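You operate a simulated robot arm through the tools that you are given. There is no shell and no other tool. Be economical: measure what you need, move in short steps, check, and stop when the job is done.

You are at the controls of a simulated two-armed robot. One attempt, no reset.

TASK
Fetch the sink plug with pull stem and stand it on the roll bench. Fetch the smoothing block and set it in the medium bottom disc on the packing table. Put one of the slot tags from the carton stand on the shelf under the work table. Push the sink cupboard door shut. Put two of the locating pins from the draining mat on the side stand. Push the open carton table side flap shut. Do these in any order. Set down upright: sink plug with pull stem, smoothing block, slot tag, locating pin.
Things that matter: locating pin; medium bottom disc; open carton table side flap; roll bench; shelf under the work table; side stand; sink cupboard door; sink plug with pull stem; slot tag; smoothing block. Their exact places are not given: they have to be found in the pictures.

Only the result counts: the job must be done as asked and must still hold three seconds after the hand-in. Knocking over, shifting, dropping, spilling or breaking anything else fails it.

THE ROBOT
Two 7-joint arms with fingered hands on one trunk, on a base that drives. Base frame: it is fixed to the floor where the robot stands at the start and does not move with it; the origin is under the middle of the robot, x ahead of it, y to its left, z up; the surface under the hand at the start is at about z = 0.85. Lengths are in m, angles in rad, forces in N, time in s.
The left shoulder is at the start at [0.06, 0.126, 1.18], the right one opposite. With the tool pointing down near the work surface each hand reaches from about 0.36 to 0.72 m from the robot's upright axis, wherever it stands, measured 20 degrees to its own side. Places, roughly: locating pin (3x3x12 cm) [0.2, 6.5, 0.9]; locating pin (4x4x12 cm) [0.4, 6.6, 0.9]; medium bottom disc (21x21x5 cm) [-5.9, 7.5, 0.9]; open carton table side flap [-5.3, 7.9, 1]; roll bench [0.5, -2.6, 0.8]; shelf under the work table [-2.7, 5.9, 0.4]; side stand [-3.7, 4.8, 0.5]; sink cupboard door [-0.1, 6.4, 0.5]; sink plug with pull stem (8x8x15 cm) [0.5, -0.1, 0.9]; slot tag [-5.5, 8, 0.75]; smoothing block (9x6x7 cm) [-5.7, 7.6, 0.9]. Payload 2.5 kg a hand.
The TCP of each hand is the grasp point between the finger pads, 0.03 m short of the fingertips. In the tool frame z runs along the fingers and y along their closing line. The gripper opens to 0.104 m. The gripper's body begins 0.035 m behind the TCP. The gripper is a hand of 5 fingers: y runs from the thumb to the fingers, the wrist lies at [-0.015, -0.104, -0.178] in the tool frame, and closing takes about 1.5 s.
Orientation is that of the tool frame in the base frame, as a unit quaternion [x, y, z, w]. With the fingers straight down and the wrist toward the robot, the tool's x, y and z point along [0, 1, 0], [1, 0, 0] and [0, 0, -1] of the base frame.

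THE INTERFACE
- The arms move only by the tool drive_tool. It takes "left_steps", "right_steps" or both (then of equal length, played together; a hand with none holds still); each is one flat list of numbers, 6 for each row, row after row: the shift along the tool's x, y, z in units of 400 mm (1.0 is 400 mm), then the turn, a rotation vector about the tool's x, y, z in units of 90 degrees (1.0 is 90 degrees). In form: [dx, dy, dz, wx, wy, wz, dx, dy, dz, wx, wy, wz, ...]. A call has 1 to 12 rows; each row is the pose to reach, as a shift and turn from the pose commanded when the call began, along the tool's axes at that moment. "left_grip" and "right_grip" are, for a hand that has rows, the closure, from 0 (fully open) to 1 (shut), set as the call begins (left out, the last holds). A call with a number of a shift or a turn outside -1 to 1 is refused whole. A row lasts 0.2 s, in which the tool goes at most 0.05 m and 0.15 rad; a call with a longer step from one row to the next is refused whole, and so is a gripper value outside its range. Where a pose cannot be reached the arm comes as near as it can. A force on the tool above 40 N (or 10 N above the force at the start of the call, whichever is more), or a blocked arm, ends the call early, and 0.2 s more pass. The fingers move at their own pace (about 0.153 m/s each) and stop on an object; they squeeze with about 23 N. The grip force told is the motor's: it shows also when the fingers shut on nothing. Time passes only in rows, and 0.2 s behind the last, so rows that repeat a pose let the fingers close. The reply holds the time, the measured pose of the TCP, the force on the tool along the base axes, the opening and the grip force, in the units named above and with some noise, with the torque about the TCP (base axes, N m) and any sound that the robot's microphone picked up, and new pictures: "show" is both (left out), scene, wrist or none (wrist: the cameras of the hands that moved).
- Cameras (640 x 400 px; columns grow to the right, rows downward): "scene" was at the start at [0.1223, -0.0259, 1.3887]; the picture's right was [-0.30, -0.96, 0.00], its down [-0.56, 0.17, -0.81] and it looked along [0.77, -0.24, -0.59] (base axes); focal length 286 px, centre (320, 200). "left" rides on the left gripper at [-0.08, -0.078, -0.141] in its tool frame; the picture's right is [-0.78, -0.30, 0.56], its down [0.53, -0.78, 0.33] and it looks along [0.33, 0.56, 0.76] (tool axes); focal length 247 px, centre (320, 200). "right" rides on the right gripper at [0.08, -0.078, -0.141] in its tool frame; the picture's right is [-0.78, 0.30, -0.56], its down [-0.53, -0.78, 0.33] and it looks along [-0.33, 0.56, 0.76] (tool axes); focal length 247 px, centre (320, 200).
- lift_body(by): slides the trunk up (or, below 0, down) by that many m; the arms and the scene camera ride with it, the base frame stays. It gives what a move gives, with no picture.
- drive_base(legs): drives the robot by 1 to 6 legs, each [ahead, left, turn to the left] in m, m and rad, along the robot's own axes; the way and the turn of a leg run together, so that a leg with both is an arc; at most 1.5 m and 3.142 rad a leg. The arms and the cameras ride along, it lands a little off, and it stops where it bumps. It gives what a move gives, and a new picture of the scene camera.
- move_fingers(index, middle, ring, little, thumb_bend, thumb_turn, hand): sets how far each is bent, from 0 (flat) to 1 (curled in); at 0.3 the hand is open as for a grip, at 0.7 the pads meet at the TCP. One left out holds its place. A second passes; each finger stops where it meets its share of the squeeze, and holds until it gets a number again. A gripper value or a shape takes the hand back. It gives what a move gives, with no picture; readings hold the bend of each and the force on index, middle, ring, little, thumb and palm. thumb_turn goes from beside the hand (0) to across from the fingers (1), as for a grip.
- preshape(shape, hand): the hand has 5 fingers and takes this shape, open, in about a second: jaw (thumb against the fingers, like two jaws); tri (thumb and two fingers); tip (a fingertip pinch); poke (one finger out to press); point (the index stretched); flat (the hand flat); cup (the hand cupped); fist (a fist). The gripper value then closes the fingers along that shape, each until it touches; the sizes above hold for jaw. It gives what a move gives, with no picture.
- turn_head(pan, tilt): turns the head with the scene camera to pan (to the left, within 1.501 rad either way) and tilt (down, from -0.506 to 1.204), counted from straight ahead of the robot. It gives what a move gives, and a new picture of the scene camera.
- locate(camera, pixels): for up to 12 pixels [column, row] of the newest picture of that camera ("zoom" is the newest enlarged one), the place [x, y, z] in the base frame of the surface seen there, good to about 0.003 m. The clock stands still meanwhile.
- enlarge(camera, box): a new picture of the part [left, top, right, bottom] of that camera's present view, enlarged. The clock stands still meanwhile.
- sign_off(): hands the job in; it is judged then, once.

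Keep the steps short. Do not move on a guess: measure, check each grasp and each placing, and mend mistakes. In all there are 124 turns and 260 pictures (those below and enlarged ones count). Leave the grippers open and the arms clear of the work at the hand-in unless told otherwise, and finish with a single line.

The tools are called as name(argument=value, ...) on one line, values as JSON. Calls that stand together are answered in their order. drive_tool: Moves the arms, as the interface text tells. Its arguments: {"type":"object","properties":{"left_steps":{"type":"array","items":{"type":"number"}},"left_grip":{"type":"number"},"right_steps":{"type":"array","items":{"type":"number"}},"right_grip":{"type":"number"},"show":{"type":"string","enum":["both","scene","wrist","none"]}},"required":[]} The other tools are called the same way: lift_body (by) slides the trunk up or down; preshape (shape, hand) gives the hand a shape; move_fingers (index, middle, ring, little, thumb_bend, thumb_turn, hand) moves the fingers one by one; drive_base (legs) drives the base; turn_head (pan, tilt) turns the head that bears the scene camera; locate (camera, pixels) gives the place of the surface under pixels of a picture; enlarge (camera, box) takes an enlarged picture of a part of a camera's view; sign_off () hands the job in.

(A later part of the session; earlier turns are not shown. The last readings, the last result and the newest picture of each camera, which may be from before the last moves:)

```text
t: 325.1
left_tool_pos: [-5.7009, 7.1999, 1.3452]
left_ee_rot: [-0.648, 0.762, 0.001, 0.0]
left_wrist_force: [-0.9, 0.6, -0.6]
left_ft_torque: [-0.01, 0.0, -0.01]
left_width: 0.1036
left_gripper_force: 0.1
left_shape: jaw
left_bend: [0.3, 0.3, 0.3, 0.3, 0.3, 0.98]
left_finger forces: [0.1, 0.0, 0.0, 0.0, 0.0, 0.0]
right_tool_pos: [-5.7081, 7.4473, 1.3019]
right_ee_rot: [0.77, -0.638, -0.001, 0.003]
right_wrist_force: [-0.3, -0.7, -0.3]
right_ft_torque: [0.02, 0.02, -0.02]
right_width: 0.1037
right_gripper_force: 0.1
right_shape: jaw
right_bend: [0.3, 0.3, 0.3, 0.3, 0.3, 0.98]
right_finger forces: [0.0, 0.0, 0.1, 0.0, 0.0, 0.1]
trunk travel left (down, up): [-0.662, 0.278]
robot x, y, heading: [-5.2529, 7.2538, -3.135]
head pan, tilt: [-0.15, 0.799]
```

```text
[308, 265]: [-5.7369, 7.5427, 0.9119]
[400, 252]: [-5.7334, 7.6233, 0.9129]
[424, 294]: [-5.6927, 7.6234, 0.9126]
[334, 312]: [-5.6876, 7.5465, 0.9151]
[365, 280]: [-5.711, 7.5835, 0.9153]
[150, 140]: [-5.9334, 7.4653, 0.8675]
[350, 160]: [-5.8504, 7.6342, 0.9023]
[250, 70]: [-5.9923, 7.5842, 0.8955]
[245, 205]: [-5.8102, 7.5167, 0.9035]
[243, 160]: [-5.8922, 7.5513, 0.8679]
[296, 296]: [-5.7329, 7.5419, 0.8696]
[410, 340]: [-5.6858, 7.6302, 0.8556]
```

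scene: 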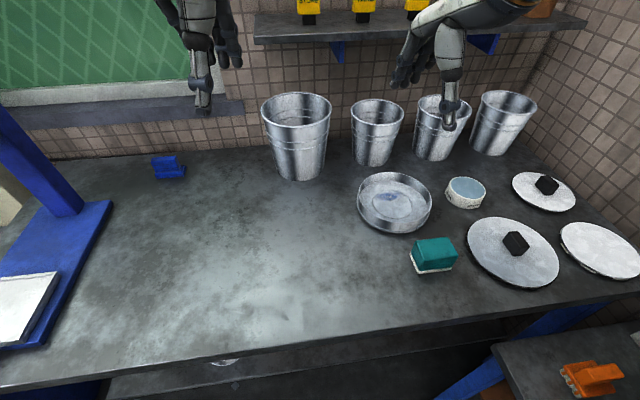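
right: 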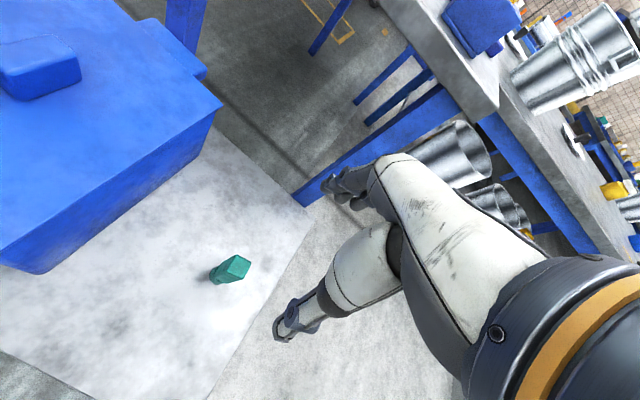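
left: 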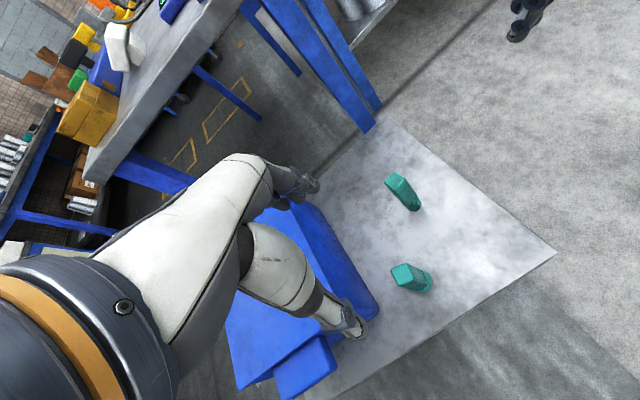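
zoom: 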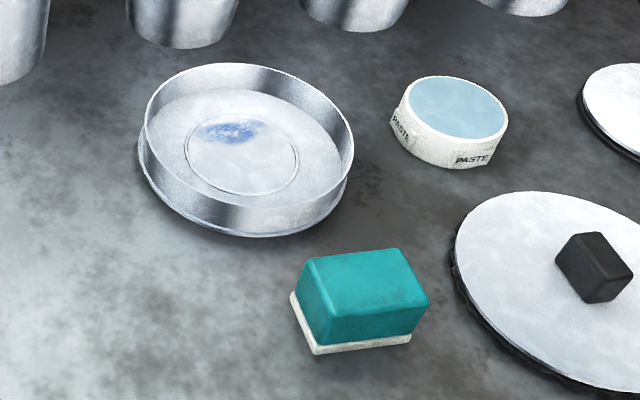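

The block is axis-aligned: centre (-5.711,7.584), top z 0.914, 6 cm in x. The disc centre is (-5.901,7.550), rim radius 0.097, floor z 0.868. I'll move up 7 cm, line the right hand up above the block and lower the trunk.

drive_base(legs=[[0.07, -0.015, 0]])

drive_tool(right_steps=[-0.09, -0.074, 0, 0, 0, 0.04, -0.18, -0.148, 0, 0, 0, 0.08, -0.269, -0.221, 0, 0, 0, 0.12, -0.269, -0.221, 0, 0, 0, 0.12], show="none")

lift_body(by=-0.15)

drive_tool(right_steps=[0, 0, 0, 0, 0, 0])

```text
t: 326.1
left_tool_pos: [-5.7712, 7.2147, 1.3458]
left_ee_rot: [-0.647, 0.762, 0.001, 0.001]
left_wrist_force: [-0.4, -0.1, -0.8]
left_ft_torque: [-0.02, -0.03, 0.0]
left_width: 0.1036
left_gripper_force: 0.1
left_shape: jaw
left_bend: [0.3, 0.3, 0.3, 0.3, 0.3, 0.98]
left_finger forces: [0.1, 0.1, 0.0, 0.1, 0.0, 0.0]
right_tool_pos: [-5.7775, 7.4609, 1.3009]
right_ee_rot: [0.77, -0.638, -0.001, 0.003]
right_wrist_force: [-0.1, -0.8, 0.3]
right_ft_torque: [0.02, 0.0, -0.01]
right_width: 0.1036
right_gripper_force: 0.0
right_shape: jaw
right_bend: [0.3, 0.3, 0.3, 0.3, 0.3, 0.98]
right_finger forces: [0.1, 0.1, 0.0, 0.0, 0.1, 0.1]
trunk travel left (down, up): [-0.662, 0.278]
robot x, y, heading: [-5.3187, 7.2672, -3.128]
head pan, tilt: [-0.15, 0.799]
```

scene: 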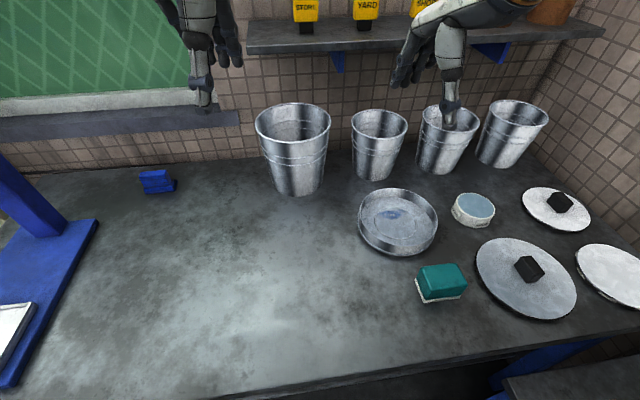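

```text
t: 327.1
left_tool_pos: [-5.7718, 7.2141, 1.3454]
left_ee_rot: [-0.648, 0.762, 0.001, 0.001]
left_wrist_force: [-0.2, 0.0, 0.7]
left_ft_torque: [0.06, -0.01, -0.01]
left_width: 0.1036
left_gripper_force: 0.1
left_shape: jaw
left_bend: [0.3, 0.3, 0.3, 0.3, 0.3, 0.98]
left_finger forces: [0.0, 0.0, 0.0, 0.0, 0.0, 0.0]
right_tool_pos: [-5.7119, 7.5829, 1.3004]
right_ee_rot: [-0.706, 0.708, 0.002, -0.002]
right_wrist_force: [0.3, 0.1, 0.3]
right_ft_torque: [0.01, -0.03, -0.04]
right_width: 0.1038
right_gripper_force: 0.0
right_shape: jaw
right_bend: [0.3, 0.3, 0.3, 0.3, 0.3, 0.98]
right_finger forces: [0.1, 0.0, 0.1, 0.0, 0.0, 0.0]
trunk travel left (down, up): [-0.662, 0.278]
robot x, y, heading: [-5.3217, 7.2657, -3.133]
head pan, tilt: [-0.15, 0.799]
```

```text
t: 328.8
left_tool_pos: [-5.7695, 7.2151, 1.195]
left_ee_rot: [-0.647, 0.762, 0.001, 0.0]
left_wrist_force: [-0.2, -0.3, -0.7]
left_ft_torque: [-0.01, -0.04, 0.0]
left_width: 0.1036
left_gripper_force: 0.0
left_shape: jaw
left_bend: [0.3, 0.3, 0.3, 0.3, 0.3, 0.98]
left_finger forces: [0.0, 0.0, 0.0, 0.0, 0.0, 0.1]
right_tool_pos: [-5.7115, 7.5827, 1.1516]
right_ee_rot: [-0.707, 0.707, 0.0, -0.004]
right_wrist_force: [-0.1, -0.2, 0.3]
right_ft_torque: [0.01, -0.01, 0.02]
right_width: 0.1038
right_gripper_force: 0.2
right_shape: jaw
right_bend: [0.3, 0.3, 0.3, 0.3, 0.3, 0.98]
right_finger forces: [0.1, 0.1, 0.0, 0.0, 0.1, 0.1]
trunk travel left (down, up): [-0.512, 0.428]
robot x, y, heading: [-5.3216, 7.266, -3.132]
head pan, tilt: [-0.15, 0.799]
```

```text
t: 329.2
left_tool_pos: [-5.7706, 7.2129, 1.1945]
left_ee_rot: [-0.647, 0.763, 0.0, 0.001]
left_wrist_force: [-0.3, 0.4, -0.2]
left_ft_torque: [0.02, 0.0, 0.0]
left_width: 0.1039
left_gripper_force: 0.1
left_shape: jaw
left_bend: [0.3, 0.3, 0.3, 0.3, 0.3, 0.98]
left_finger forces: [0.0, 0.0, 0.0, 0.0, 0.1, 0.0]
right_tool_pos: [-5.7115, 7.5834, 1.1509]
right_ee_rot: [-0.707, 0.707, 0.0, -0.004]
right_wrist_force: [0.1, -0.1, -0.3]
right_ft_torque: [-0.01, 0.02, -0.01]
right_width: 0.1038
right_gripper_force: 0.0
right_shape: jaw
right_bend: [0.3, 0.3, 0.3, 0.3, 0.3, 0.98]
right_finger forces: [0.0, 0.0, 0.1, 0.1, 0.1, 0.0]
trunk travel left (down, up): [-0.512, 0.428]
robot x, y, heading: [-5.3229, 7.2701, -3.134]
head pan, tilt: [-0.15, 0.799]
```

scene: 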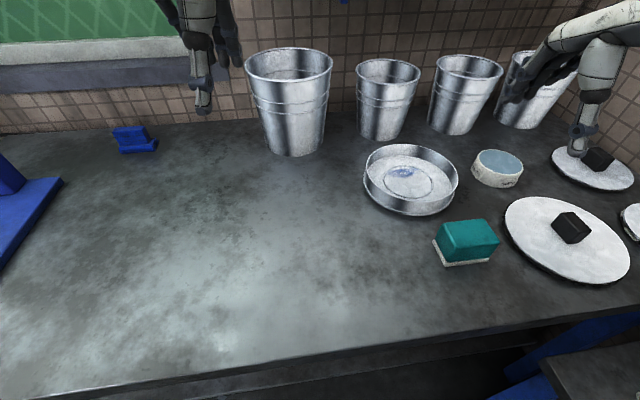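
right: 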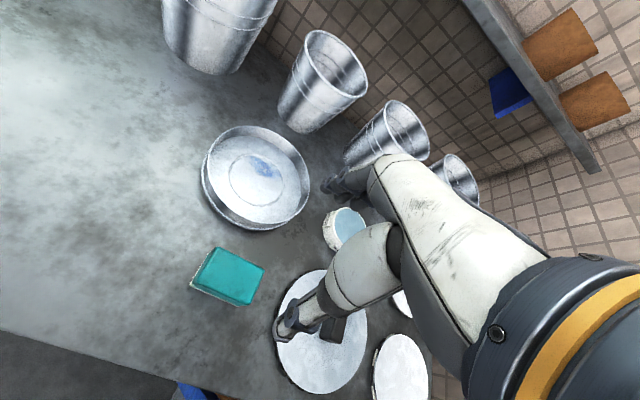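

The TCP is over the block. I'll lower to z=0.903 and close.

drive_tool(right_steps=[0, 0, 0.12, 0, 0, 0, 0, 0, 0.24, 0, 0, 0, 0, 0, 0.36, 0, 0, 0, 0, 0, 0.48, 0, 0, 0, 0, 0, 0.58, 0, 0, 0, 0, 0, 0.62, 0, 0, 0, 0, 0, 0.62, 0, 0, 0], show="wrist")

drive_tool(right_steps=[0, 0, 0, 0, 0, 0, 0, 0, 0, 0, 0, 0, 0, 0, 0, 0, 0, 0, 0, 0, 0, 0, 0, 0, 0, 0, 0, 0, 0, 0, 0, 0, 0, 0, 0, 0, 0, 0, 0, 0, 0, 0], right_grip=1, show="wrist")

```text
t: 330.8
left_tool_pos: [-5.7706, 7.2151, 1.1956]
left_ee_rot: [-0.647, 0.763, 0.0, 0.0]
left_wrist_force: [0.4, 0.2, 0.0]
left_ft_torque: [-0.01, 0.02, -0.02]
left_width: 0.1037
left_gripper_force: 0.0
left_shape: jaw
left_bend: [0.3, 0.3, 0.3, 0.3, 0.3, 0.98]
left_finger forces: [0.0, 0.0, 0.0, 0.1, 0.1, 0.1]
right_tool_pos: [-5.7118, 7.5832, 0.9009]
right_ee_rot: [-0.706, 0.708, 0.002, -0.002]
right_wrist_force: [-0.2, 0.6, 0.2]
right_ft_torque: [-0.02, 0.04, -0.03]
right_width: 0.1038
right_gripper_force: 0.0
right_shape: jaw
right_bend: [0.3, 0.3, 0.3, 0.3, 0.3, 0.98]
right_finger forces: [0.1, 0.0, 0.0, 0.0, 0.0, 0.0]
trunk travel left (down, up): [-0.512, 0.428]
robot x, y, heading: [-5.3269, 7.2695, -3.135]
head pan, tilt: [-0.15, 0.799]
```

right: 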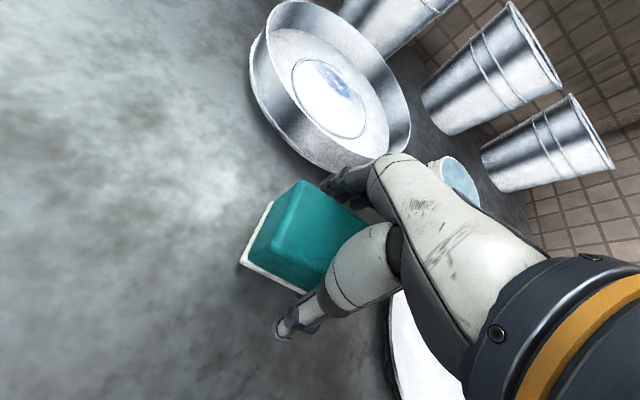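

```text
t: 332.4
left_tool_pos: [-5.7718, 7.2134, 1.1972]
left_ee_rot: [-0.647, 0.762, 0.0, 0.0]
left_wrist_force: [0.4, 0.4, -0.2]
left_ft_torque: [0.04, -0.02, 0.03]
left_width: 0.1037
left_gripper_force: 0.0
left_shape: jaw
left_bend: [0.3, 0.3, 0.3, 0.3, 0.3, 0.98]
left_finger forces: [0.1, 0.1, 0.0, 0.0, 0.1, 0.1]
right_tool_pos: [-5.7118, 7.5836, 0.9032]
right_ee_rot: [-0.706, 0.708, 0.0, -0.003]
right_wrist_force: [0.0, -0.2, 0.9]
right_ft_torque: [0.02, -0.01, -0.03]
right_width: 0.0523
right_gripper_force: 22.9
right_shape: jaw
right_bend: [0.74, 0.45, 0.42, 0.43, 0.69, 0.99]
right_finger forces: [11.1, 5.9, 2.7, 1.3, 21.0, 0.0]
trunk travel left (down, up): [-0.512, 0.428]
robot x, y, heading: [-5.3252, 7.2659, -3.13]
head pan, tilt: [-0.15, 0.799]
```

right: 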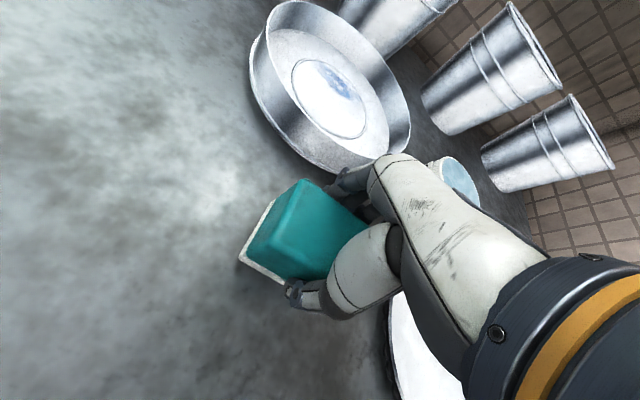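

The block is gripped (width 0.052). I'll lift 0.1 m and measure how near the buckets stand behind the disc.

drive_tool(right_steps=[0, 0, -0.06, 0, 0, 0, 0, 0, -0.15, 0, 0, 0, 0, 0, -0.25, 0, 0, 0, 0, 0, -0.25, 0, 0, 0], show="both")

locate(camera="scene", pixels=[[388, 85], [388, 130], [465, 80], [455, 125], [410, 150], [400, 210], [412, 180], [498, 160], [460, 190], [365, 170]])

```text
t: 333.4
left_tool_pos: [-5.7705, 7.2146, 1.1956]
left_ee_rot: [-0.647, 0.763, 0.0, 0.0]
left_wrist_force: [0.2, 0.6, 0.4]
left_ft_torque: [-0.01, -0.01, 0.0]
left_width: 0.1035
left_gripper_force: 0.0
left_shape: jaw
left_bend: [0.3, 0.3, 0.3, 0.3, 0.3, 0.98]
left_finger forces: [0.0, 0.0, 0.0, 0.1, 0.1, 0.1]
right_tool_pos: [-5.7119, 7.5839, 1.0008]
right_ee_rot: [-0.705, 0.709, 0.0, -0.003]
right_wrist_force: [0.0, 1.2, -1.4]
right_ft_torque: [0.01, 0.0, 0.0]
right_width: 0.0521
right_gripper_force: 23.0
right_shape: jaw
right_bend: [0.74, 0.45, 0.42, 0.43, 0.69, 0.99]
right_finger forces: [11.2, 5.9, 2.6, 1.3, 21.0, 0.0]
trunk travel left (down, up): [-0.512, 0.428]
robot x, y, heading: [-5.3228, 7.271, -3.131]
head pan, tilt: [-0.15, 0.799]
```

scene: 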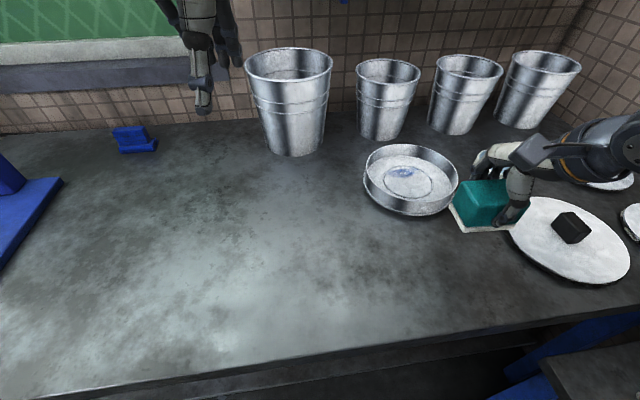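
right: 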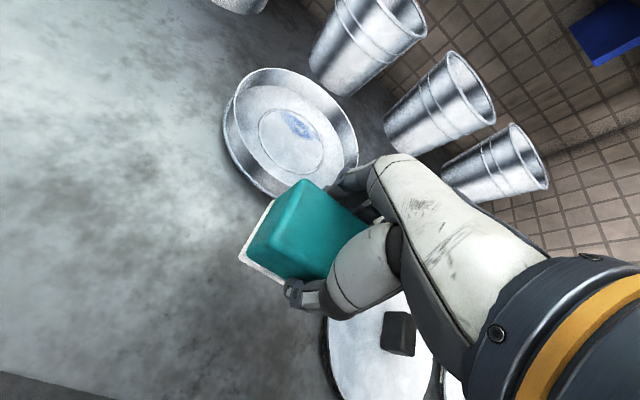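

```text
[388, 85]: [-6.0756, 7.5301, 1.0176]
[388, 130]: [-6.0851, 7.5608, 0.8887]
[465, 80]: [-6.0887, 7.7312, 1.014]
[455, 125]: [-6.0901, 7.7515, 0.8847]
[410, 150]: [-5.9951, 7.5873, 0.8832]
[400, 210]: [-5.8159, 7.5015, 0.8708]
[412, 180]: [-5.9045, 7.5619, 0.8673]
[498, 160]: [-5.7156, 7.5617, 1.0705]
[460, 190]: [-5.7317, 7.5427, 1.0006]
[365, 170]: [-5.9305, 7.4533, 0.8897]
```

Bucket fronts are at x≤-6.07, so there's room. I'll carry the block over the disc centre and lower it to just above the floor.

drive_tool(right_steps=[0.02, 0.115, 0, 0, 0, 0, 0.04, 0.23, 0, 0, 0, 0, 0.06, 0.345, 0, 0, 0, 0, 0.085, 0.46, 0, 0, 0, 0, 0.085, 0.46, 0, 0, 0, 0], show="wrist")

drive_tool(right_steps=[0, 0, 0.08, 0, 0, 0, 0, 0, 0.15, 0, 0, 0, 0, 0, 0.19, 0, 0, 0, 0, 0, 0.19, 0, 0, 0])

```text
t: 334.6
left_tool_pos: [-5.7714, 7.2141, 1.1961]
left_ee_rot: [-0.647, 0.763, 0.001, 0.001]
left_wrist_force: [-0.1, -0.2, 0.7]
left_ft_torque: [0.03, 0.03, 0.01]
left_width: 0.1037
left_gripper_force: 0.0
left_shape: jaw
left_bend: [0.3, 0.3, 0.3, 0.3, 0.3, 0.98]
left_finger forces: [0.1, 0.0, 0.1, 0.0, 0.0, 0.0]
right_tool_pos: [-5.8958, 7.5502, 1.0031]
right_ee_rot: [-0.707, 0.708, 0.0, -0.003]
right_wrist_force: [0.2, 0.0, -0.7]
right_ft_torque: [0.02, -0.03, -0.05]
right_width: 0.0521
right_gripper_force: 22.6
right_shape: jaw
right_bend: [0.74, 0.45, 0.43, 0.43, 0.69, 0.99]
right_finger forces: [11.2, 5.7, 2.8, 1.3, 21.0, 0.0]
trunk travel left (down, up): [-0.512, 0.428]
robot x, y, heading: [-5.3241, 7.2697, -3.129]
head pan, tilt: [-0.15, 0.799]
```

right: 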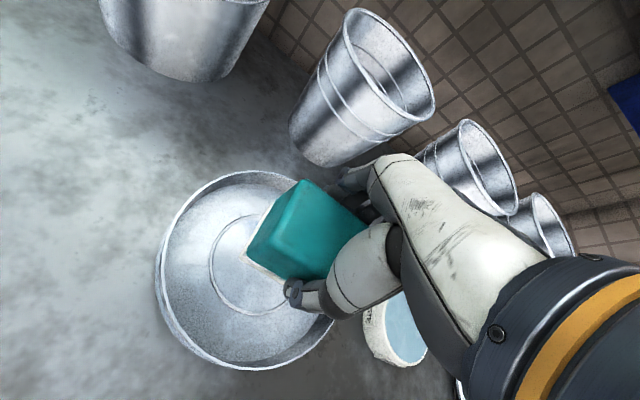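

```text
t: 335.6
left_tool_pos: [-5.7706, 7.2149, 1.1953]
left_ee_rot: [-0.647, 0.763, 0.001, 0.0]
left_wrist_force: [0.2, -0.2, 0.1]
left_ft_torque: [0.02, -0.04, 0.01]
left_width: 0.1036
left_gripper_force: 0.0
left_shape: jaw
left_bend: [0.3, 0.3, 0.3, 0.3, 0.3, 0.98]
left_finger forces: [0.1, 0.0, 0.1, 0.0, 0.0, 0.0]
right_tool_pos: [-5.8957, 7.5499, 0.9269]
right_ee_rot: [-0.706, 0.708, 0.0, -0.003]
right_wrist_force: [-0.4, 0.1, -1.4]
right_ft_torque: [0.02, 0.0, 0.01]
right_width: 0.0522
right_gripper_force: 23.3
right_shape: jaw
right_bend: [0.74, 0.45, 0.43, 0.43, 0.69, 0.99]
right_finger forces: [11.2, 5.8, 2.7, 1.3, 21.1, 0.1]
trunk travel left (down, up): [-0.512, 0.428]
robot x, y, heading: [-5.322, 7.2699, -3.134]
head pan, tilt: [-0.15, 0.799]
```

scene: 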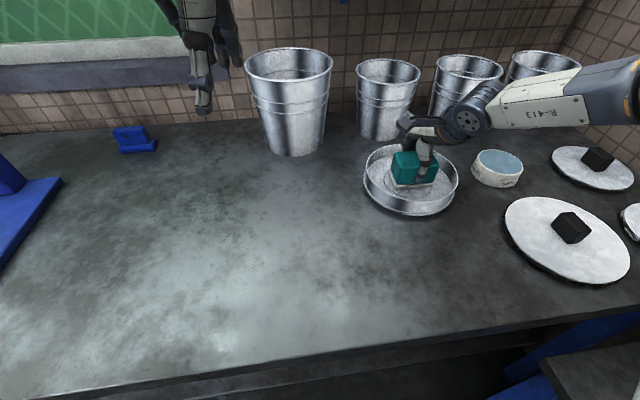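
right: 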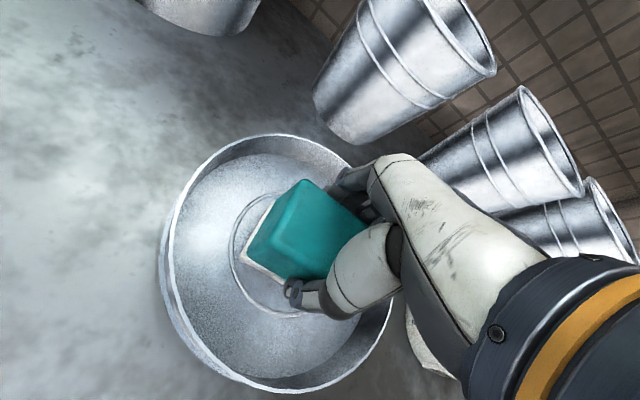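

The block is inside the disc. I'll lower 6 mm, feel contact, then open.

drive_tool(right_steps=[0, 0, 0.01, 0, 0, 0, 0, 0, 0.017, 0, 0, 0, 0, 0, 0.017, 0, 0, 0], show="none")

```text
t: 336.4
left_tool_pos: [-5.7697, 7.2143, 1.1958]
left_ee_rot: [-0.647, 0.762, 0.001, 0.001]
left_wrist_force: [0.0, 0.7, -0.5]
left_ft_torque: [0.02, -0.01, -0.01]
left_width: 0.1035
left_gripper_force: 0.0
left_shape: jaw
left_bend: [0.3, 0.3, 0.3, 0.3, 0.3, 0.98]
left_finger forces: [0.1, 0.0, 0.1, 0.1, 0.1, 0.0]
right_tool_pos: [-5.8962, 7.5485, 0.9204]
right_ee_rot: [-0.706, 0.709, 0.0, -0.003]
right_wrist_force: [0.3, -0.2, -1.4]
right_ft_torque: [0.01, 0.01, -0.02]
right_width: 0.052
right_gripper_force: 23.1
right_shape: jaw
right_bend: [0.74, 0.45, 0.43, 0.43, 0.69, 0.99]
right_finger forces: [11.3, 5.8, 2.7, 1.3, 21.1, 0.0]
trunk travel left (down, up): [-0.512, 0.428]
robot x, y, heading: [-5.3228, 7.2689, -3.132]
head pan, tilt: [-0.15, 0.799]
```

drive_tool(right_steps=[0, 0, 0.005, 0, 0, 0, 0, 0, 0.01, 0, 0, 0], show="none")

```text
t: 337.0
left_tool_pos: [-5.7716, 7.2152, 1.1963]
left_ee_rot: [-0.647, 0.763, 0.0, 0.0]
left_wrist_force: [0.0, 0.4, -0.4]
left_ft_torque: [0.0, -0.01, -0.01]
left_width: 0.1036
left_gripper_force: 0.0
left_shape: jaw
left_bend: [0.3, 0.3, 0.3, 0.3, 0.3, 0.98]
left_finger forces: [0.1, 0.1, 0.0, 0.1, 0.1, 0.0]
right_tool_pos: [-5.8962, 7.5493, 0.9185]
right_ee_rot: [-0.707, 0.708, 0.001, -0.004]
right_wrist_force: [1.4, -0.7, 2.2]
right_ft_torque: [0.01, -0.1, 0.02]
right_width: 0.0521
right_gripper_force: 23.6
right_shape: jaw
right_bend: [0.74, 0.45, 0.43, 0.43, 0.69, 0.99]
right_finger forces: [11.1, 5.9, 2.6, 1.3, 21.8, 0.0]
trunk travel left (down, up): [-0.512, 0.428]
robot x, y, heading: [-5.3224, 7.2697, -3.13]
head pan, tilt: [-0.15, 0.799]
```

Contact. I'll open partly so the fingers stay off the rim, then rise.

drive_tool(right_steps=[0, 0, 0, 0, 0, 0, 0, 0, 0, 0, 0, 0, 0, 0, 0, 0, 0, 0, 0, 0, 0, 0, 0, 0], right_grip=0.25, show="none")

drive_tool(right_steps=[0, 0, -0.06, 0, 0, 0, 0, 0, -0.15, 0, 0, 0, 0, 0, -0.27, 0, 0, 0, 0, 0, -0.39, 0, 0, 0, 0, -0.1, -0.45, 0, 0, 0, 0, -0.2, -0.5, 0, 0, 0, 0, -0.3, -0.55, 0, 0, 0], show="both")

```text
t: 338.0
left_tool_pos: [-5.7706, 7.2136, 1.1952]
left_ee_rot: [-0.647, 0.762, 0.001, 0.0]
left_wrist_force: [-0.2, 0.3, -0.4]
left_ft_torque: [-0.04, 0.02, -0.01]
left_width: 0.1039
left_gripper_force: 0.0
left_shape: jaw
left_bend: [0.3, 0.3, 0.3, 0.3, 0.3, 0.98]
left_finger forces: [0.1, 0.0, 0.0, 0.0, 0.1, 0.0]
right_tool_pos: [-5.8966, 7.5495, 0.9165]
right_ee_rot: [-0.706, 0.708, 0.001, -0.003]
right_wrist_force: [0.6, -0.1, 0.5]
right_ft_torque: [0.03, 0.01, -0.01]
right_width: 0.0774
right_gripper_force: 0.1
right_shape: jaw
right_bend: [0.27, 0.36, 0.33, 0.34, 0.54, 0.99]
right_finger forces: [0.0, 0.0, 0.1, 0.1, 0.0, 0.0]
trunk travel left (down, up): [-0.512, 0.428]
robot x, y, heading: [-5.3234, 7.2664, -3.131]
head pan, tilt: [-0.15, 0.799]
```

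```text
t: 339.8
left_tool_pos: [-5.7707, 7.2147, 1.1955]
left_ee_rot: [-0.647, 0.762, -0.001, 0.0]
left_wrist_force: [0.2, 0.4, 0.1]
left_ft_torque: [0.01, 0.03, 0.02]
left_width: 0.1035
left_gripper_force: 0.0
left_shape: jaw
left_bend: [0.3, 0.3, 0.3, 0.3, 0.3, 0.98]
left_finger forces: [0.0, 0.1, 0.0, 0.0, 0.1, 0.1]
right_tool_pos: [-5.7751, 7.5497, 1.1055]
right_ee_rot: [-0.705, 0.708, -0.023, 0.033]
right_wrist_force: [0.5, -0.5, 0.9]
right_ft_torque: [-0.01, 0.02, 0.03]
right_width: 0.078
right_gripper_force: 0.0
right_shape: jaw
right_bend: [0.27, 0.36, 0.33, 0.34, 0.54, 0.99]
right_finger forces: [0.0, 0.1, 0.0, 0.0, 0.1, 0.1]
trunk travel left (down, up): [-0.512, 0.428]
robot x, y, heading: [-5.3247, 7.2695, -3.133]
head pan, tilt: [-0.15, 0.799]
stopped in row 7 (right hand): the arm was blocked; the commanded pose is now the measured one
```

scene: 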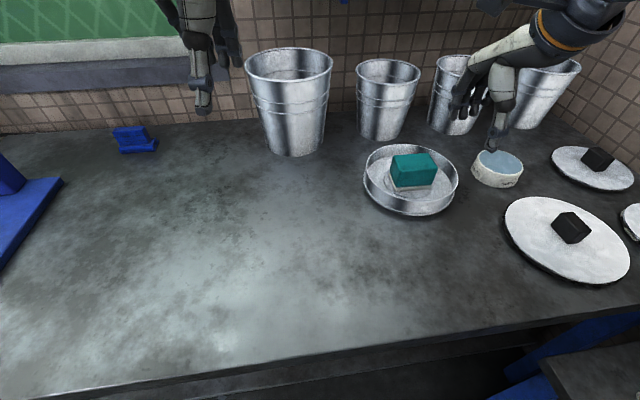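
right: 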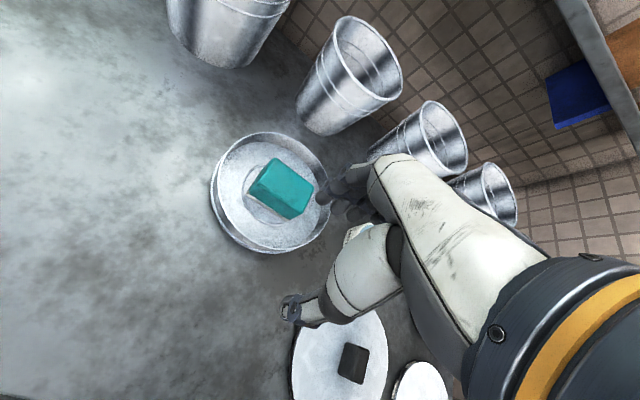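

The block sits in the disc. The right arm reported being blocked while pulling back, so I'll look right to see what it met.

turn_head(pan=-1.3, tilt=0.55)

```text
t: 341.2
left_tool_pos: [-5.7714, 7.2141, 1.1955]
left_ee_rot: [-0.647, 0.762, 0.0, 0.0]
left_wrist_force: [0.9, -0.3, -0.3]
left_ft_torque: [0.0, 0.05, 0.01]
left_width: 0.1036
left_gripper_force: 0.1
left_shape: jaw
left_bend: [0.3, 0.3, 0.3, 0.3, 0.3, 0.98]
left_finger forces: [0.0, 0.1, 0.0, 0.1, 0.1, 0.1]
right_tool_pos: [-5.774, 7.5504, 1.1065]
right_ee_rot: [-0.704, 0.709, -0.023, 0.032]
right_wrist_force: [0.2, 0.2, -0.2]
right_ft_torque: [0.02, 0.04, -0.01]
right_width: 0.078
right_gripper_force: 0.0
right_shape: jaw
right_bend: [0.27, 0.36, 0.33, 0.34, 0.54, 0.99]
right_finger forces: [0.0, 0.0, 0.0, 0.0, 0.0, 0.0]
trunk travel left (down, up): [-0.512, 0.428]
robot x, y, heading: [-5.3254, 7.2663, -3.133]
head pan, tilt: [-1.3, 0.55]
```

scene: 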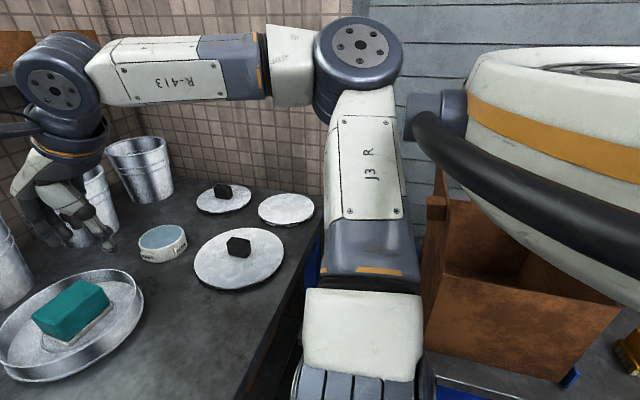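

The elbow is close to the flap's tab, but the flap still stands. I'll raise the trunk, back away from the table, and turn to face the carton stand (+y).

lift_body(by=0.25)

drive_base(legs=[[-0.55, 0.3, 0], [0, 0, -1.58]])

turn_head(pan=0.2, tilt=0.65)

```text
t: 343.8
left_tool_pos: [-5.77, 7.2146, 1.4459]
left_ee_rot: [-0.648, 0.762, 0.001, 0.0]
left_wrist_force: [0.7, 0.0, -0.4]
left_ft_torque: [0.02, -0.01, 0.0]
left_width: 0.1037
left_gripper_force: 0.1
left_shape: jaw
left_bend: [0.3, 0.3, 0.3, 0.3, 0.3, 0.98]
left_finger forces: [0.0, 0.0, 0.1, 0.1, 0.1, 0.1]
right_tool_pos: [-5.7748, 7.5495, 1.3562]
right_ee_rot: [-0.705, 0.708, -0.022, 0.032]
right_wrist_force: [0.5, -0.6, -0.1]
right_ft_torque: [0.0, 0.01, -0.01]
right_width: 0.0779
right_gripper_force: 0.0
right_shape: jaw
right_bend: [0.27, 0.36, 0.33, 0.34, 0.54, 0.99]
right_finger forces: [0.1, 0.0, 0.0, 0.0, 0.0, 0.2]
trunk travel left (down, up): [-0.762, 0.178]
robot x, y, heading: [-5.3265, 7.2665, -3.133]
head pan, tilt: [-1.3, 0.55]
```

```text
t: 351.1
left_tool_pos: [-4.822, 7.4191, 1.4449]
left_ee_rot: [0.078, 0.997, 0.0, 0.001]
left_wrist_force: [-0.8, 0.7, -0.9]
left_ft_torque: [0.02, 0.02, -0.02]
left_width: 0.104
left_gripper_force: 0.1
left_shape: jaw
left_bend: [0.3, 0.3, 0.3, 0.3, 0.3, 0.98]
left_finger forces: [0.1, 0.1, 0.0, 0.1, 0.0, 0.0]
right_tool_pos: [-4.4859, 7.4265, 1.3558]
right_ee_rot: [-0.002, 0.999, -0.04, 0.008]
right_wrist_force: [-0.6, 0.3, 0.1]
right_ft_torque: [-0.03, 0.03, 0.0]
right_width: 0.0777
right_gripper_force: 0.1
right_shape: jaw
right_bend: [0.27, 0.36, 0.33, 0.34, 0.54, 0.99]
right_finger forces: [0.1, 0.1, 0.1, 0.0, 0.0, 0.1]
trunk travel left (down, up): [-0.762, 0.178]
robot x, y, heading: [-4.7632, 6.9695, 1.586]
head pan, tilt: [-1.3, 0.55]
```

scene: 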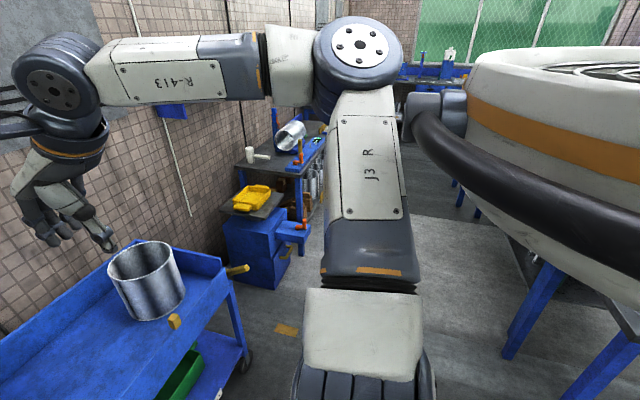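

```text
t: 352.7
left_tool_pos: [-4.8222, 7.4196, 1.4454]
left_ee_rot: [0.078, 0.997, -0.001, 0.001]
left_wrist_force: [0.4, -0.3, 0.4]
left_ft_torque: [-0.01, 0.01, -0.02]
left_width: 0.1037
left_gripper_force: 0.1
left_shape: jaw
left_bend: [0.3, 0.3, 0.3, 0.3, 0.3, 0.98]
left_finger forces: [0.0, 0.0, 0.0, 0.0, 0.1, 0.0]
right_tool_pos: [-4.4861, 7.4253, 1.3559]
right_ee_rot: [-0.002, 0.999, -0.04, 0.008]
right_wrist_force: [0.2, 0.3, 0.5]
right_ft_torque: [-0.05, 0.01, -0.02]
right_width: 0.0778
right_gripper_force: 0.1
right_shape: jaw
right_bend: [0.27, 0.36, 0.33, 0.34, 0.54, 0.99]
right_finger forces: [0.0, 0.0, 0.0, 0.0, 0.0, 0.0]
trunk travel left (down, up): [-0.762, 0.178]
robot x, y, heading: [-4.7654, 6.9722, 1.592]
head pan, tilt: [0.201, 0.649]
```

scene: 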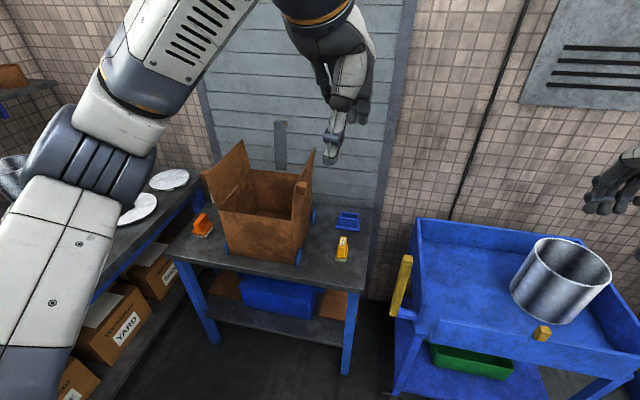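

Good view of the carton stand. I'll zoom and measure the flap and the tags: orange at (203,225), yellow at (342,248), blue at (347,222).

enlarge(camera="scene", box=[170, 120, 390, 280])

locate(camera="scene", pixels=[[205, 172], [242, 143], [253, 172], [222, 212], [230, 185], [300, 170], [296, 215], [342, 250], [342, 240], [347, 222], [202, 225], [312, 150]])

```text
2.50 times, centred on (280, 200) of scene
```

zoom: 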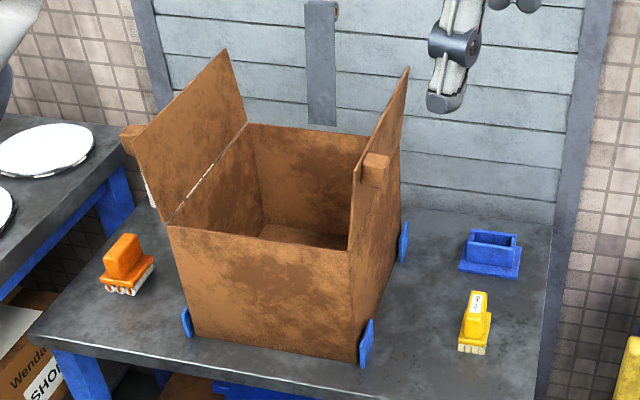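

```text
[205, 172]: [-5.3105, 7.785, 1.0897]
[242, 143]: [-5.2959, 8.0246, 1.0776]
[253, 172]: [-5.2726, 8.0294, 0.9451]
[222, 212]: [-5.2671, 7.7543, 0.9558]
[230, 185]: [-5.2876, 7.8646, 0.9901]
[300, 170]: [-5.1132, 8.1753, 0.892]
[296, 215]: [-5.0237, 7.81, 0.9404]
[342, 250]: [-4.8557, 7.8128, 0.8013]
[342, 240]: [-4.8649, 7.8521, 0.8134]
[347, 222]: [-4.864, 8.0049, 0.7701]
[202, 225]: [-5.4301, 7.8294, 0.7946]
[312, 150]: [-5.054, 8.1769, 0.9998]
```

enlarge(camera="scene", box=[190, 165, 250, 205])

locate(camera="scene", pixels=[[220, 190], [222, 196], [219, 185]])

```text
10.00 times, centred on (220, 185) of scene
```

zoom: 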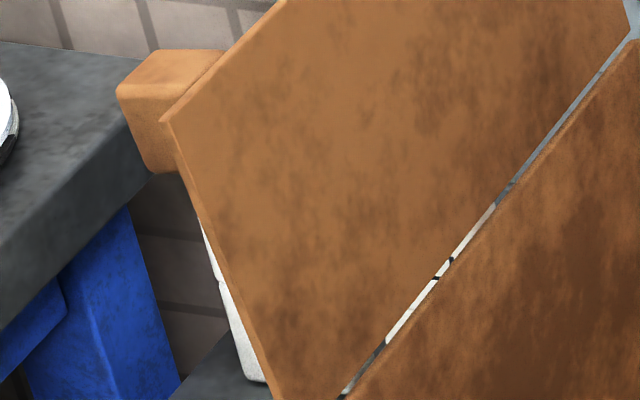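

```text
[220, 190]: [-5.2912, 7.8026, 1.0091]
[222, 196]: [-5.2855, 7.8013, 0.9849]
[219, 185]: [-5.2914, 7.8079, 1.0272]
```

White pieces (the slot tags) peek out behind the flap. I'll strafe left 0.5 m for a view of that side.

drive_base(legs=[[0, 0.5, 0]])

turn_head(pan=-0.05, tilt=0.6)

```text
t: 355.7
left_tool_pos: [-5.3306, 7.4111, 1.4459]
left_ee_rot: [0.077, 0.997, 0.0, 0.001]
left_wrist_force: [-0.8, -0.3, -0.5]
left_ft_torque: [0.06, 0.0, 0.0]
left_width: 0.1036
left_gripper_force: 0.0
left_shape: jaw
left_bend: [0.3, 0.3, 0.3, 0.3, 0.3, 0.98]
left_finger forces: [0.0, 0.0, 0.1, 0.0, 0.1, 0.0]
right_tool_pos: [-4.9965, 7.419, 1.3563]
right_ee_rot: [-0.002, 0.999, -0.04, 0.009]
right_wrist_force: [0.3, -0.5, -0.5]
right_ft_torque: [0.01, 0.01, 0.04]
right_width: 0.0778
right_gripper_force: 0.1
right_shape: jaw
right_bend: [0.27, 0.36, 0.33, 0.34, 0.54, 0.99]
right_finger forces: [0.0, 0.0, 0.0, 0.0, 0.1, 0.1]
trunk travel left (down, up): [-0.762, 0.178]
robot x, y, heading: [-5.2721, 6.9658, 1.591]
head pan, tilt: [0.201, 0.649]
```

scene: 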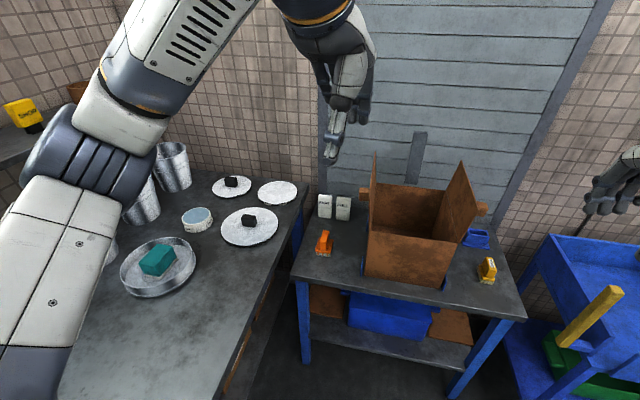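

```text
t: 356.5
left_tool_pos: [-5.3305, 7.4109, 1.4453]
left_ee_rot: [0.077, 0.997, 0.0, 0.0]
left_wrist_force: [0.4, 1.5, 0.8]
left_ft_torque: [0.0, -0.01, 0.02]
left_width: 0.1035
left_gripper_force: 0.1
left_shape: jaw
left_bend: [0.3, 0.3, 0.3, 0.3, 0.3, 0.98]
left_finger forces: [0.0, 0.0, 0.0, 0.0, 0.0, 0.0]
right_tool_pos: [-4.9963, 7.4179, 1.3537]
right_ee_rot: [-0.003, 0.999, -0.042, 0.008]
right_wrist_force: [0.1, 0.5, -0.4]
right_ft_torque: [0.04, 0.01, -0.02]
right_width: 0.0777
right_gripper_force: 0.1
right_shape: jaw
right_bend: [0.27, 0.36, 0.33, 0.34, 0.54, 0.99]
right_finger forces: [0.1, 0.1, 0.1, 0.0, 0.0, 0.0]
trunk travel left (down, up): [-0.762, 0.178]
robot x, y, heading: [-5.2697, 6.9674, 1.586]
head pan, tilt: [-0.051, 0.6]
```

scene: 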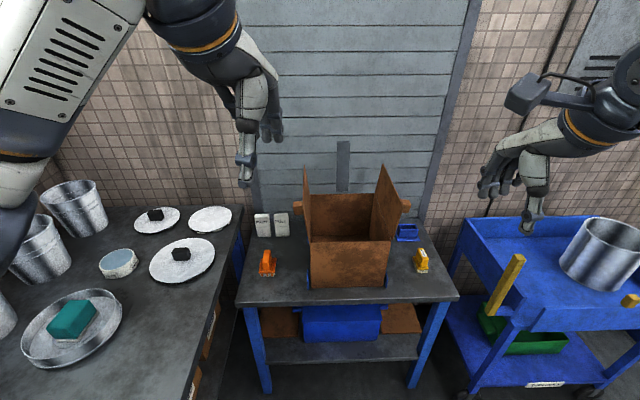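

Two white slot tags stand at (262,225) and (281,225). I'll zoom and measure.

enlarge(camera="scene", box=[230, 150, 430, 290])

locate(camera="zoom", pixels=[[100, 205], [105, 240], [90, 270], [112, 270], [162, 205], [165, 240], [240, 60], [245, 155], [265, 180], [120, 345], [72, 260], [232, 110]])

```text
2.86 times, centred on (330, 220) of scene
```

zoom: 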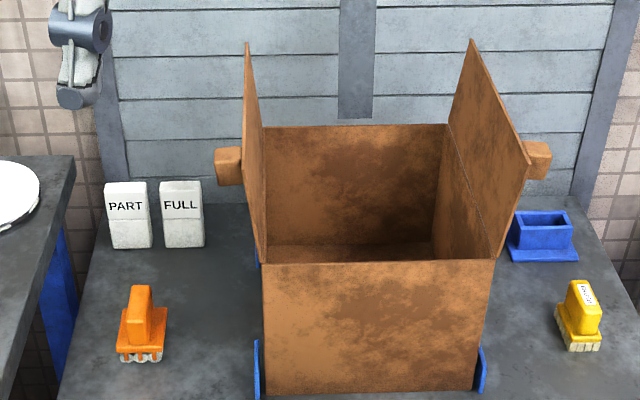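

```text
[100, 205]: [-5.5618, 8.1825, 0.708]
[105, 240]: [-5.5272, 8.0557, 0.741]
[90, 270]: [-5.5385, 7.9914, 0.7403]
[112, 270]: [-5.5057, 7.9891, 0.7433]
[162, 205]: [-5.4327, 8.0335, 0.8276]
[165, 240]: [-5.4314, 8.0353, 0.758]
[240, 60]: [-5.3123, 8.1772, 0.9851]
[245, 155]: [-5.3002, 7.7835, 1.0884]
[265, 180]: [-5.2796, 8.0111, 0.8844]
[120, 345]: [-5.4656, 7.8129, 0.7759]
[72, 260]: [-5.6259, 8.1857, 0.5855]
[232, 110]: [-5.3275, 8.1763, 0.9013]
```

Slot tags PART and FULL stand at x≈-5.50 and -5.43, y≈8.035, tops ≈0.85. The flap hinge is (-5.27, z 0.95) and its top (-5.31, z 1.09). Flap first: left fist, right hand up and away, then approach.

preshape(hand="left", shape="fist")

drive_tool(left_steps=[0.1, 0, 0, 0, 0, 0, 0.2, 0, 0, 0, 0, 0, 0.3, 0, 0, 0, 0, 0, 0.4, 0, 0, 0, 0, 0], right_steps=[-0.07, 0, -0.07, 0, 0, 0, -0.14, 0, -0.14, 0, 0, 0, -0.21, 0, -0.21, 0, 0, 0, -0.28, 0, -0.28, 0, 0, 0], left_grip=1, show="none")

drive_base(legs=[[0, -0.07, -0.015], [0.38, 0, 0]])

```text
t: 357.4
left_tool_pos: [-5.3315, 7.4112, 1.4458]
left_ee_rot: [0.076, 0.997, 0.0, 0.0]
left_wrist_force: [-0.1, -0.3, -0.5]
left_ft_torque: [-0.01, 0.01, 0.02]
left_width: 0.0
left_gripper_force: 0.1
left_shape: fist
left_bend: [1.0, 1.0, 1.0, 1.0, 0.86, 0.85]
left_finger forces: [0.0, 0.0, 0.1, 0.1, 0.1, 0.0]
right_tool_pos: [-4.9959, 7.4176, 1.3547]
right_ee_rot: [-0.003, 0.999, -0.041, 0.01]
right_wrist_force: [0.1, -1.2, -1.5]
right_ft_torque: [0.0, -0.01, -0.01]
right_width: 0.0778
right_gripper_force: 0.0
right_shape: jaw
right_bend: [0.27, 0.36, 0.33, 0.34, 0.54, 0.99]
right_finger forces: [0.0, 0.0, 0.0, 0.0, 0.0, 0.1]
trunk travel left (down, up): [-0.762, 0.178]
robot x, y, heading: [-5.2722, 6.9616, 1.587]
head pan, tilt: [-0.051, 0.6]
```

```text
t: 358.4
left_tool_pos: [-5.4902, 7.4358, 1.4456]
left_ee_rot: [0.078, 0.997, -0.001, 0.001]
left_wrist_force: [-0.3, -0.5, 0.6]
left_ft_torque: [0.02, -0.05, -0.02]
left_width: 0.0
left_gripper_force: 0.0
left_shape: fist
left_bend: [1.0, 1.0, 1.0, 1.0, 0.86, 0.85]
left_finger forces: [0.1, 0.0, 0.0, 0.1, 0.0, 0.0]
right_tool_pos: [-4.9042, 7.4255, 1.448]
right_ee_rot: [-0.003, 0.999, -0.04, 0.009]
right_wrist_force: [0.0, 0.2, 0.0]
right_ft_torque: [0.01, -0.04, 0.01]
right_width: 0.0777
right_gripper_force: 0.1
right_shape: jaw
right_bend: [0.27, 0.36, 0.33, 0.34, 0.54, 0.99]
right_finger forces: [0.1, 0.0, 0.0, 0.1, 0.1, 0.1]
right hand out of reach, approached as far as the arm can: row 4
trunk travel left (down, up): [-0.762, 0.178]
robot x, y, heading: [-5.271, 6.9659, 1.589]
head pan, tilt: [-0.051, 0.6]
```

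```text
t: 361.4
left_tool_pos: [-5.413, 7.8188, 1.4445]
left_ee_rot: [0.084, 0.996, 0.0, 0.001]
left_wrist_force: [0.6, 0.9, -0.5]
left_ft_torque: [-0.03, 0.01, 0.01]
left_width: 0.0001
left_gripper_force: 0.1
left_shape: fist
left_bend: [1.0, 1.0, 1.0, 1.0, 0.86, 0.85]
left_finger forces: [0.0, 0.0, 0.0, 0.0, 0.0, 0.0]
right_tool_pos: [-4.8302, 7.8005, 1.4471]
right_ee_rot: [0.004, 0.999, -0.04, 0.009]
right_wrist_force: [0.1, 0.3, 0.3]
right_ft_torque: [-0.03, -0.02, -0.03]
right_width: 0.0775
right_gripper_force: 0.2
right_shape: jaw
right_bend: [0.27, 0.36, 0.33, 0.34, 0.54, 0.99]
right_finger forces: [0.1, 0.1, 0.0, 0.1, 0.0, 0.0]
trunk travel left (down, up): [-0.762, 0.178]
robot x, y, heading: [-5.2061, 7.3421, 1.573]
head pan, tilt: [-0.051, 0.6]
```

scene: 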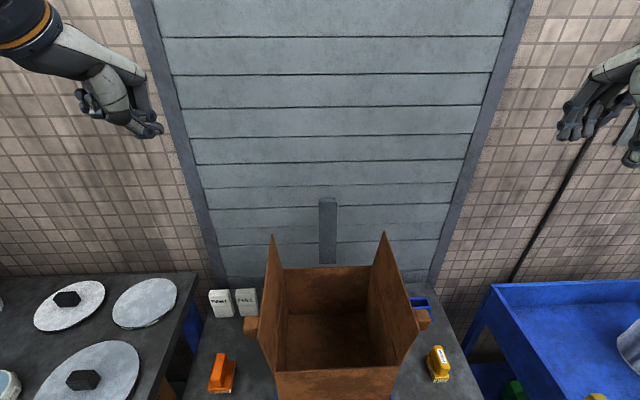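

Everything is clear. I'll lower the trunk 0.2 and then the fist to z≈1.03, beside the flap.

lift_body(by=-0.2)

drive_tool(left_steps=[0, 0.03, 0.1, 0, 0, 0, 0, 0.06, 0.2, 0, 0, 0, 0, 0.09, 0.3, 0, 0, 0, 0, 0.1, 0.4, 0, 0, 0, 0, 0.1, 0.5, 0, 0, 0, 0, 0.1, 0.54, 0, 0, 0])

```text
t: 363.6
left_tool_pos: [-5.4126, 7.8173, 1.2457]
left_ee_rot: [0.084, 0.997, 0.0, 0.001]
left_wrist_force: [-0.3, 1.1, -0.6]
left_ft_torque: [-0.01, 0.03, -0.03]
left_width: 0.0
left_gripper_force: 0.1
left_shape: fist
left_bend: [1.0, 1.0, 1.0, 1.0, 0.86, 0.85]
left_finger forces: [0.1, 0.0, 0.0, 0.0, 0.0, 0.0]
right_tool_pos: [-4.8306, 7.7985, 1.2477]
right_ee_rot: [0.004, 0.999, -0.04, 0.009]
right_wrist_force: [-0.1, 0.1, 0.0]
right_ft_torque: [0.01, -0.02, -0.01]
right_width: 0.0777
right_gripper_force: 0.1
right_shape: jaw
right_bend: [0.27, 0.36, 0.33, 0.34, 0.54, 0.99]
right_finger forces: [0.0, 0.1, 0.0, 0.0, 0.0, 0.0]
trunk travel left (down, up): [-0.562, 0.378]
robot x, y, heading: [-5.2045, 7.342, 1.577]
head pan, tilt: [-0.051, 0.6]
```

```text
t: 365.0
left_tool_pos: [-5.4073, 7.8575, 1.0304]
left_ee_rot: [0.084, 0.996, 0.0, 0.001]
left_wrist_force: [-1.3, -0.1, 0.1]
left_ft_torque: [0.0, -0.04, 0.0]
left_width: 0.0002
left_gripper_force: 0.0
left_shape: fist
left_bend: [1.0, 1.0, 1.0, 1.0, 0.86, 0.85]
left_finger forces: [0.1, 0.1, 0.0, 0.0, 0.0, 0.0]
right_tool_pos: [-4.8304, 7.8001, 1.2484]
right_ee_rot: [0.005, 0.999, -0.041, 0.008]
right_wrist_force: [0.1, 0.0, -0.3]
right_ft_torque: [0.0, 0.0, -0.01]
right_width: 0.0776
right_gripper_force: 0.0
right_shape: jaw
right_bend: [0.27, 0.36, 0.33, 0.34, 0.54, 0.99]
right_finger forces: [0.0, 0.1, 0.1, 0.0, 0.1, 0.0]
trunk travel left (down, up): [-0.562, 0.378]
robot x, y, heading: [-5.2073, 7.3432, 1.577]
head pan, tilt: [-0.051, 0.6]
```

scene: 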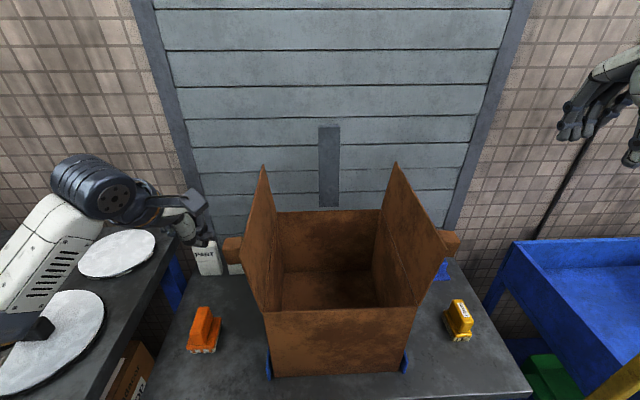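
left: 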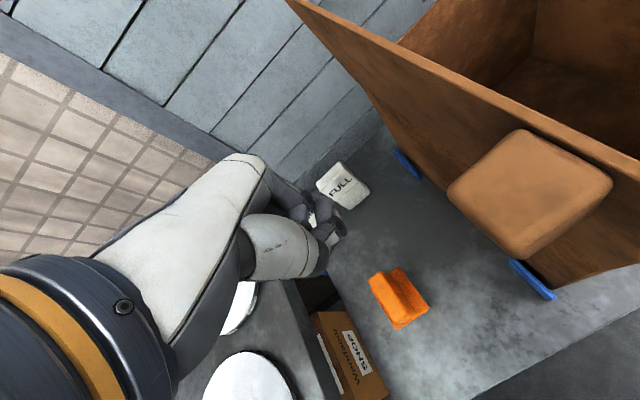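

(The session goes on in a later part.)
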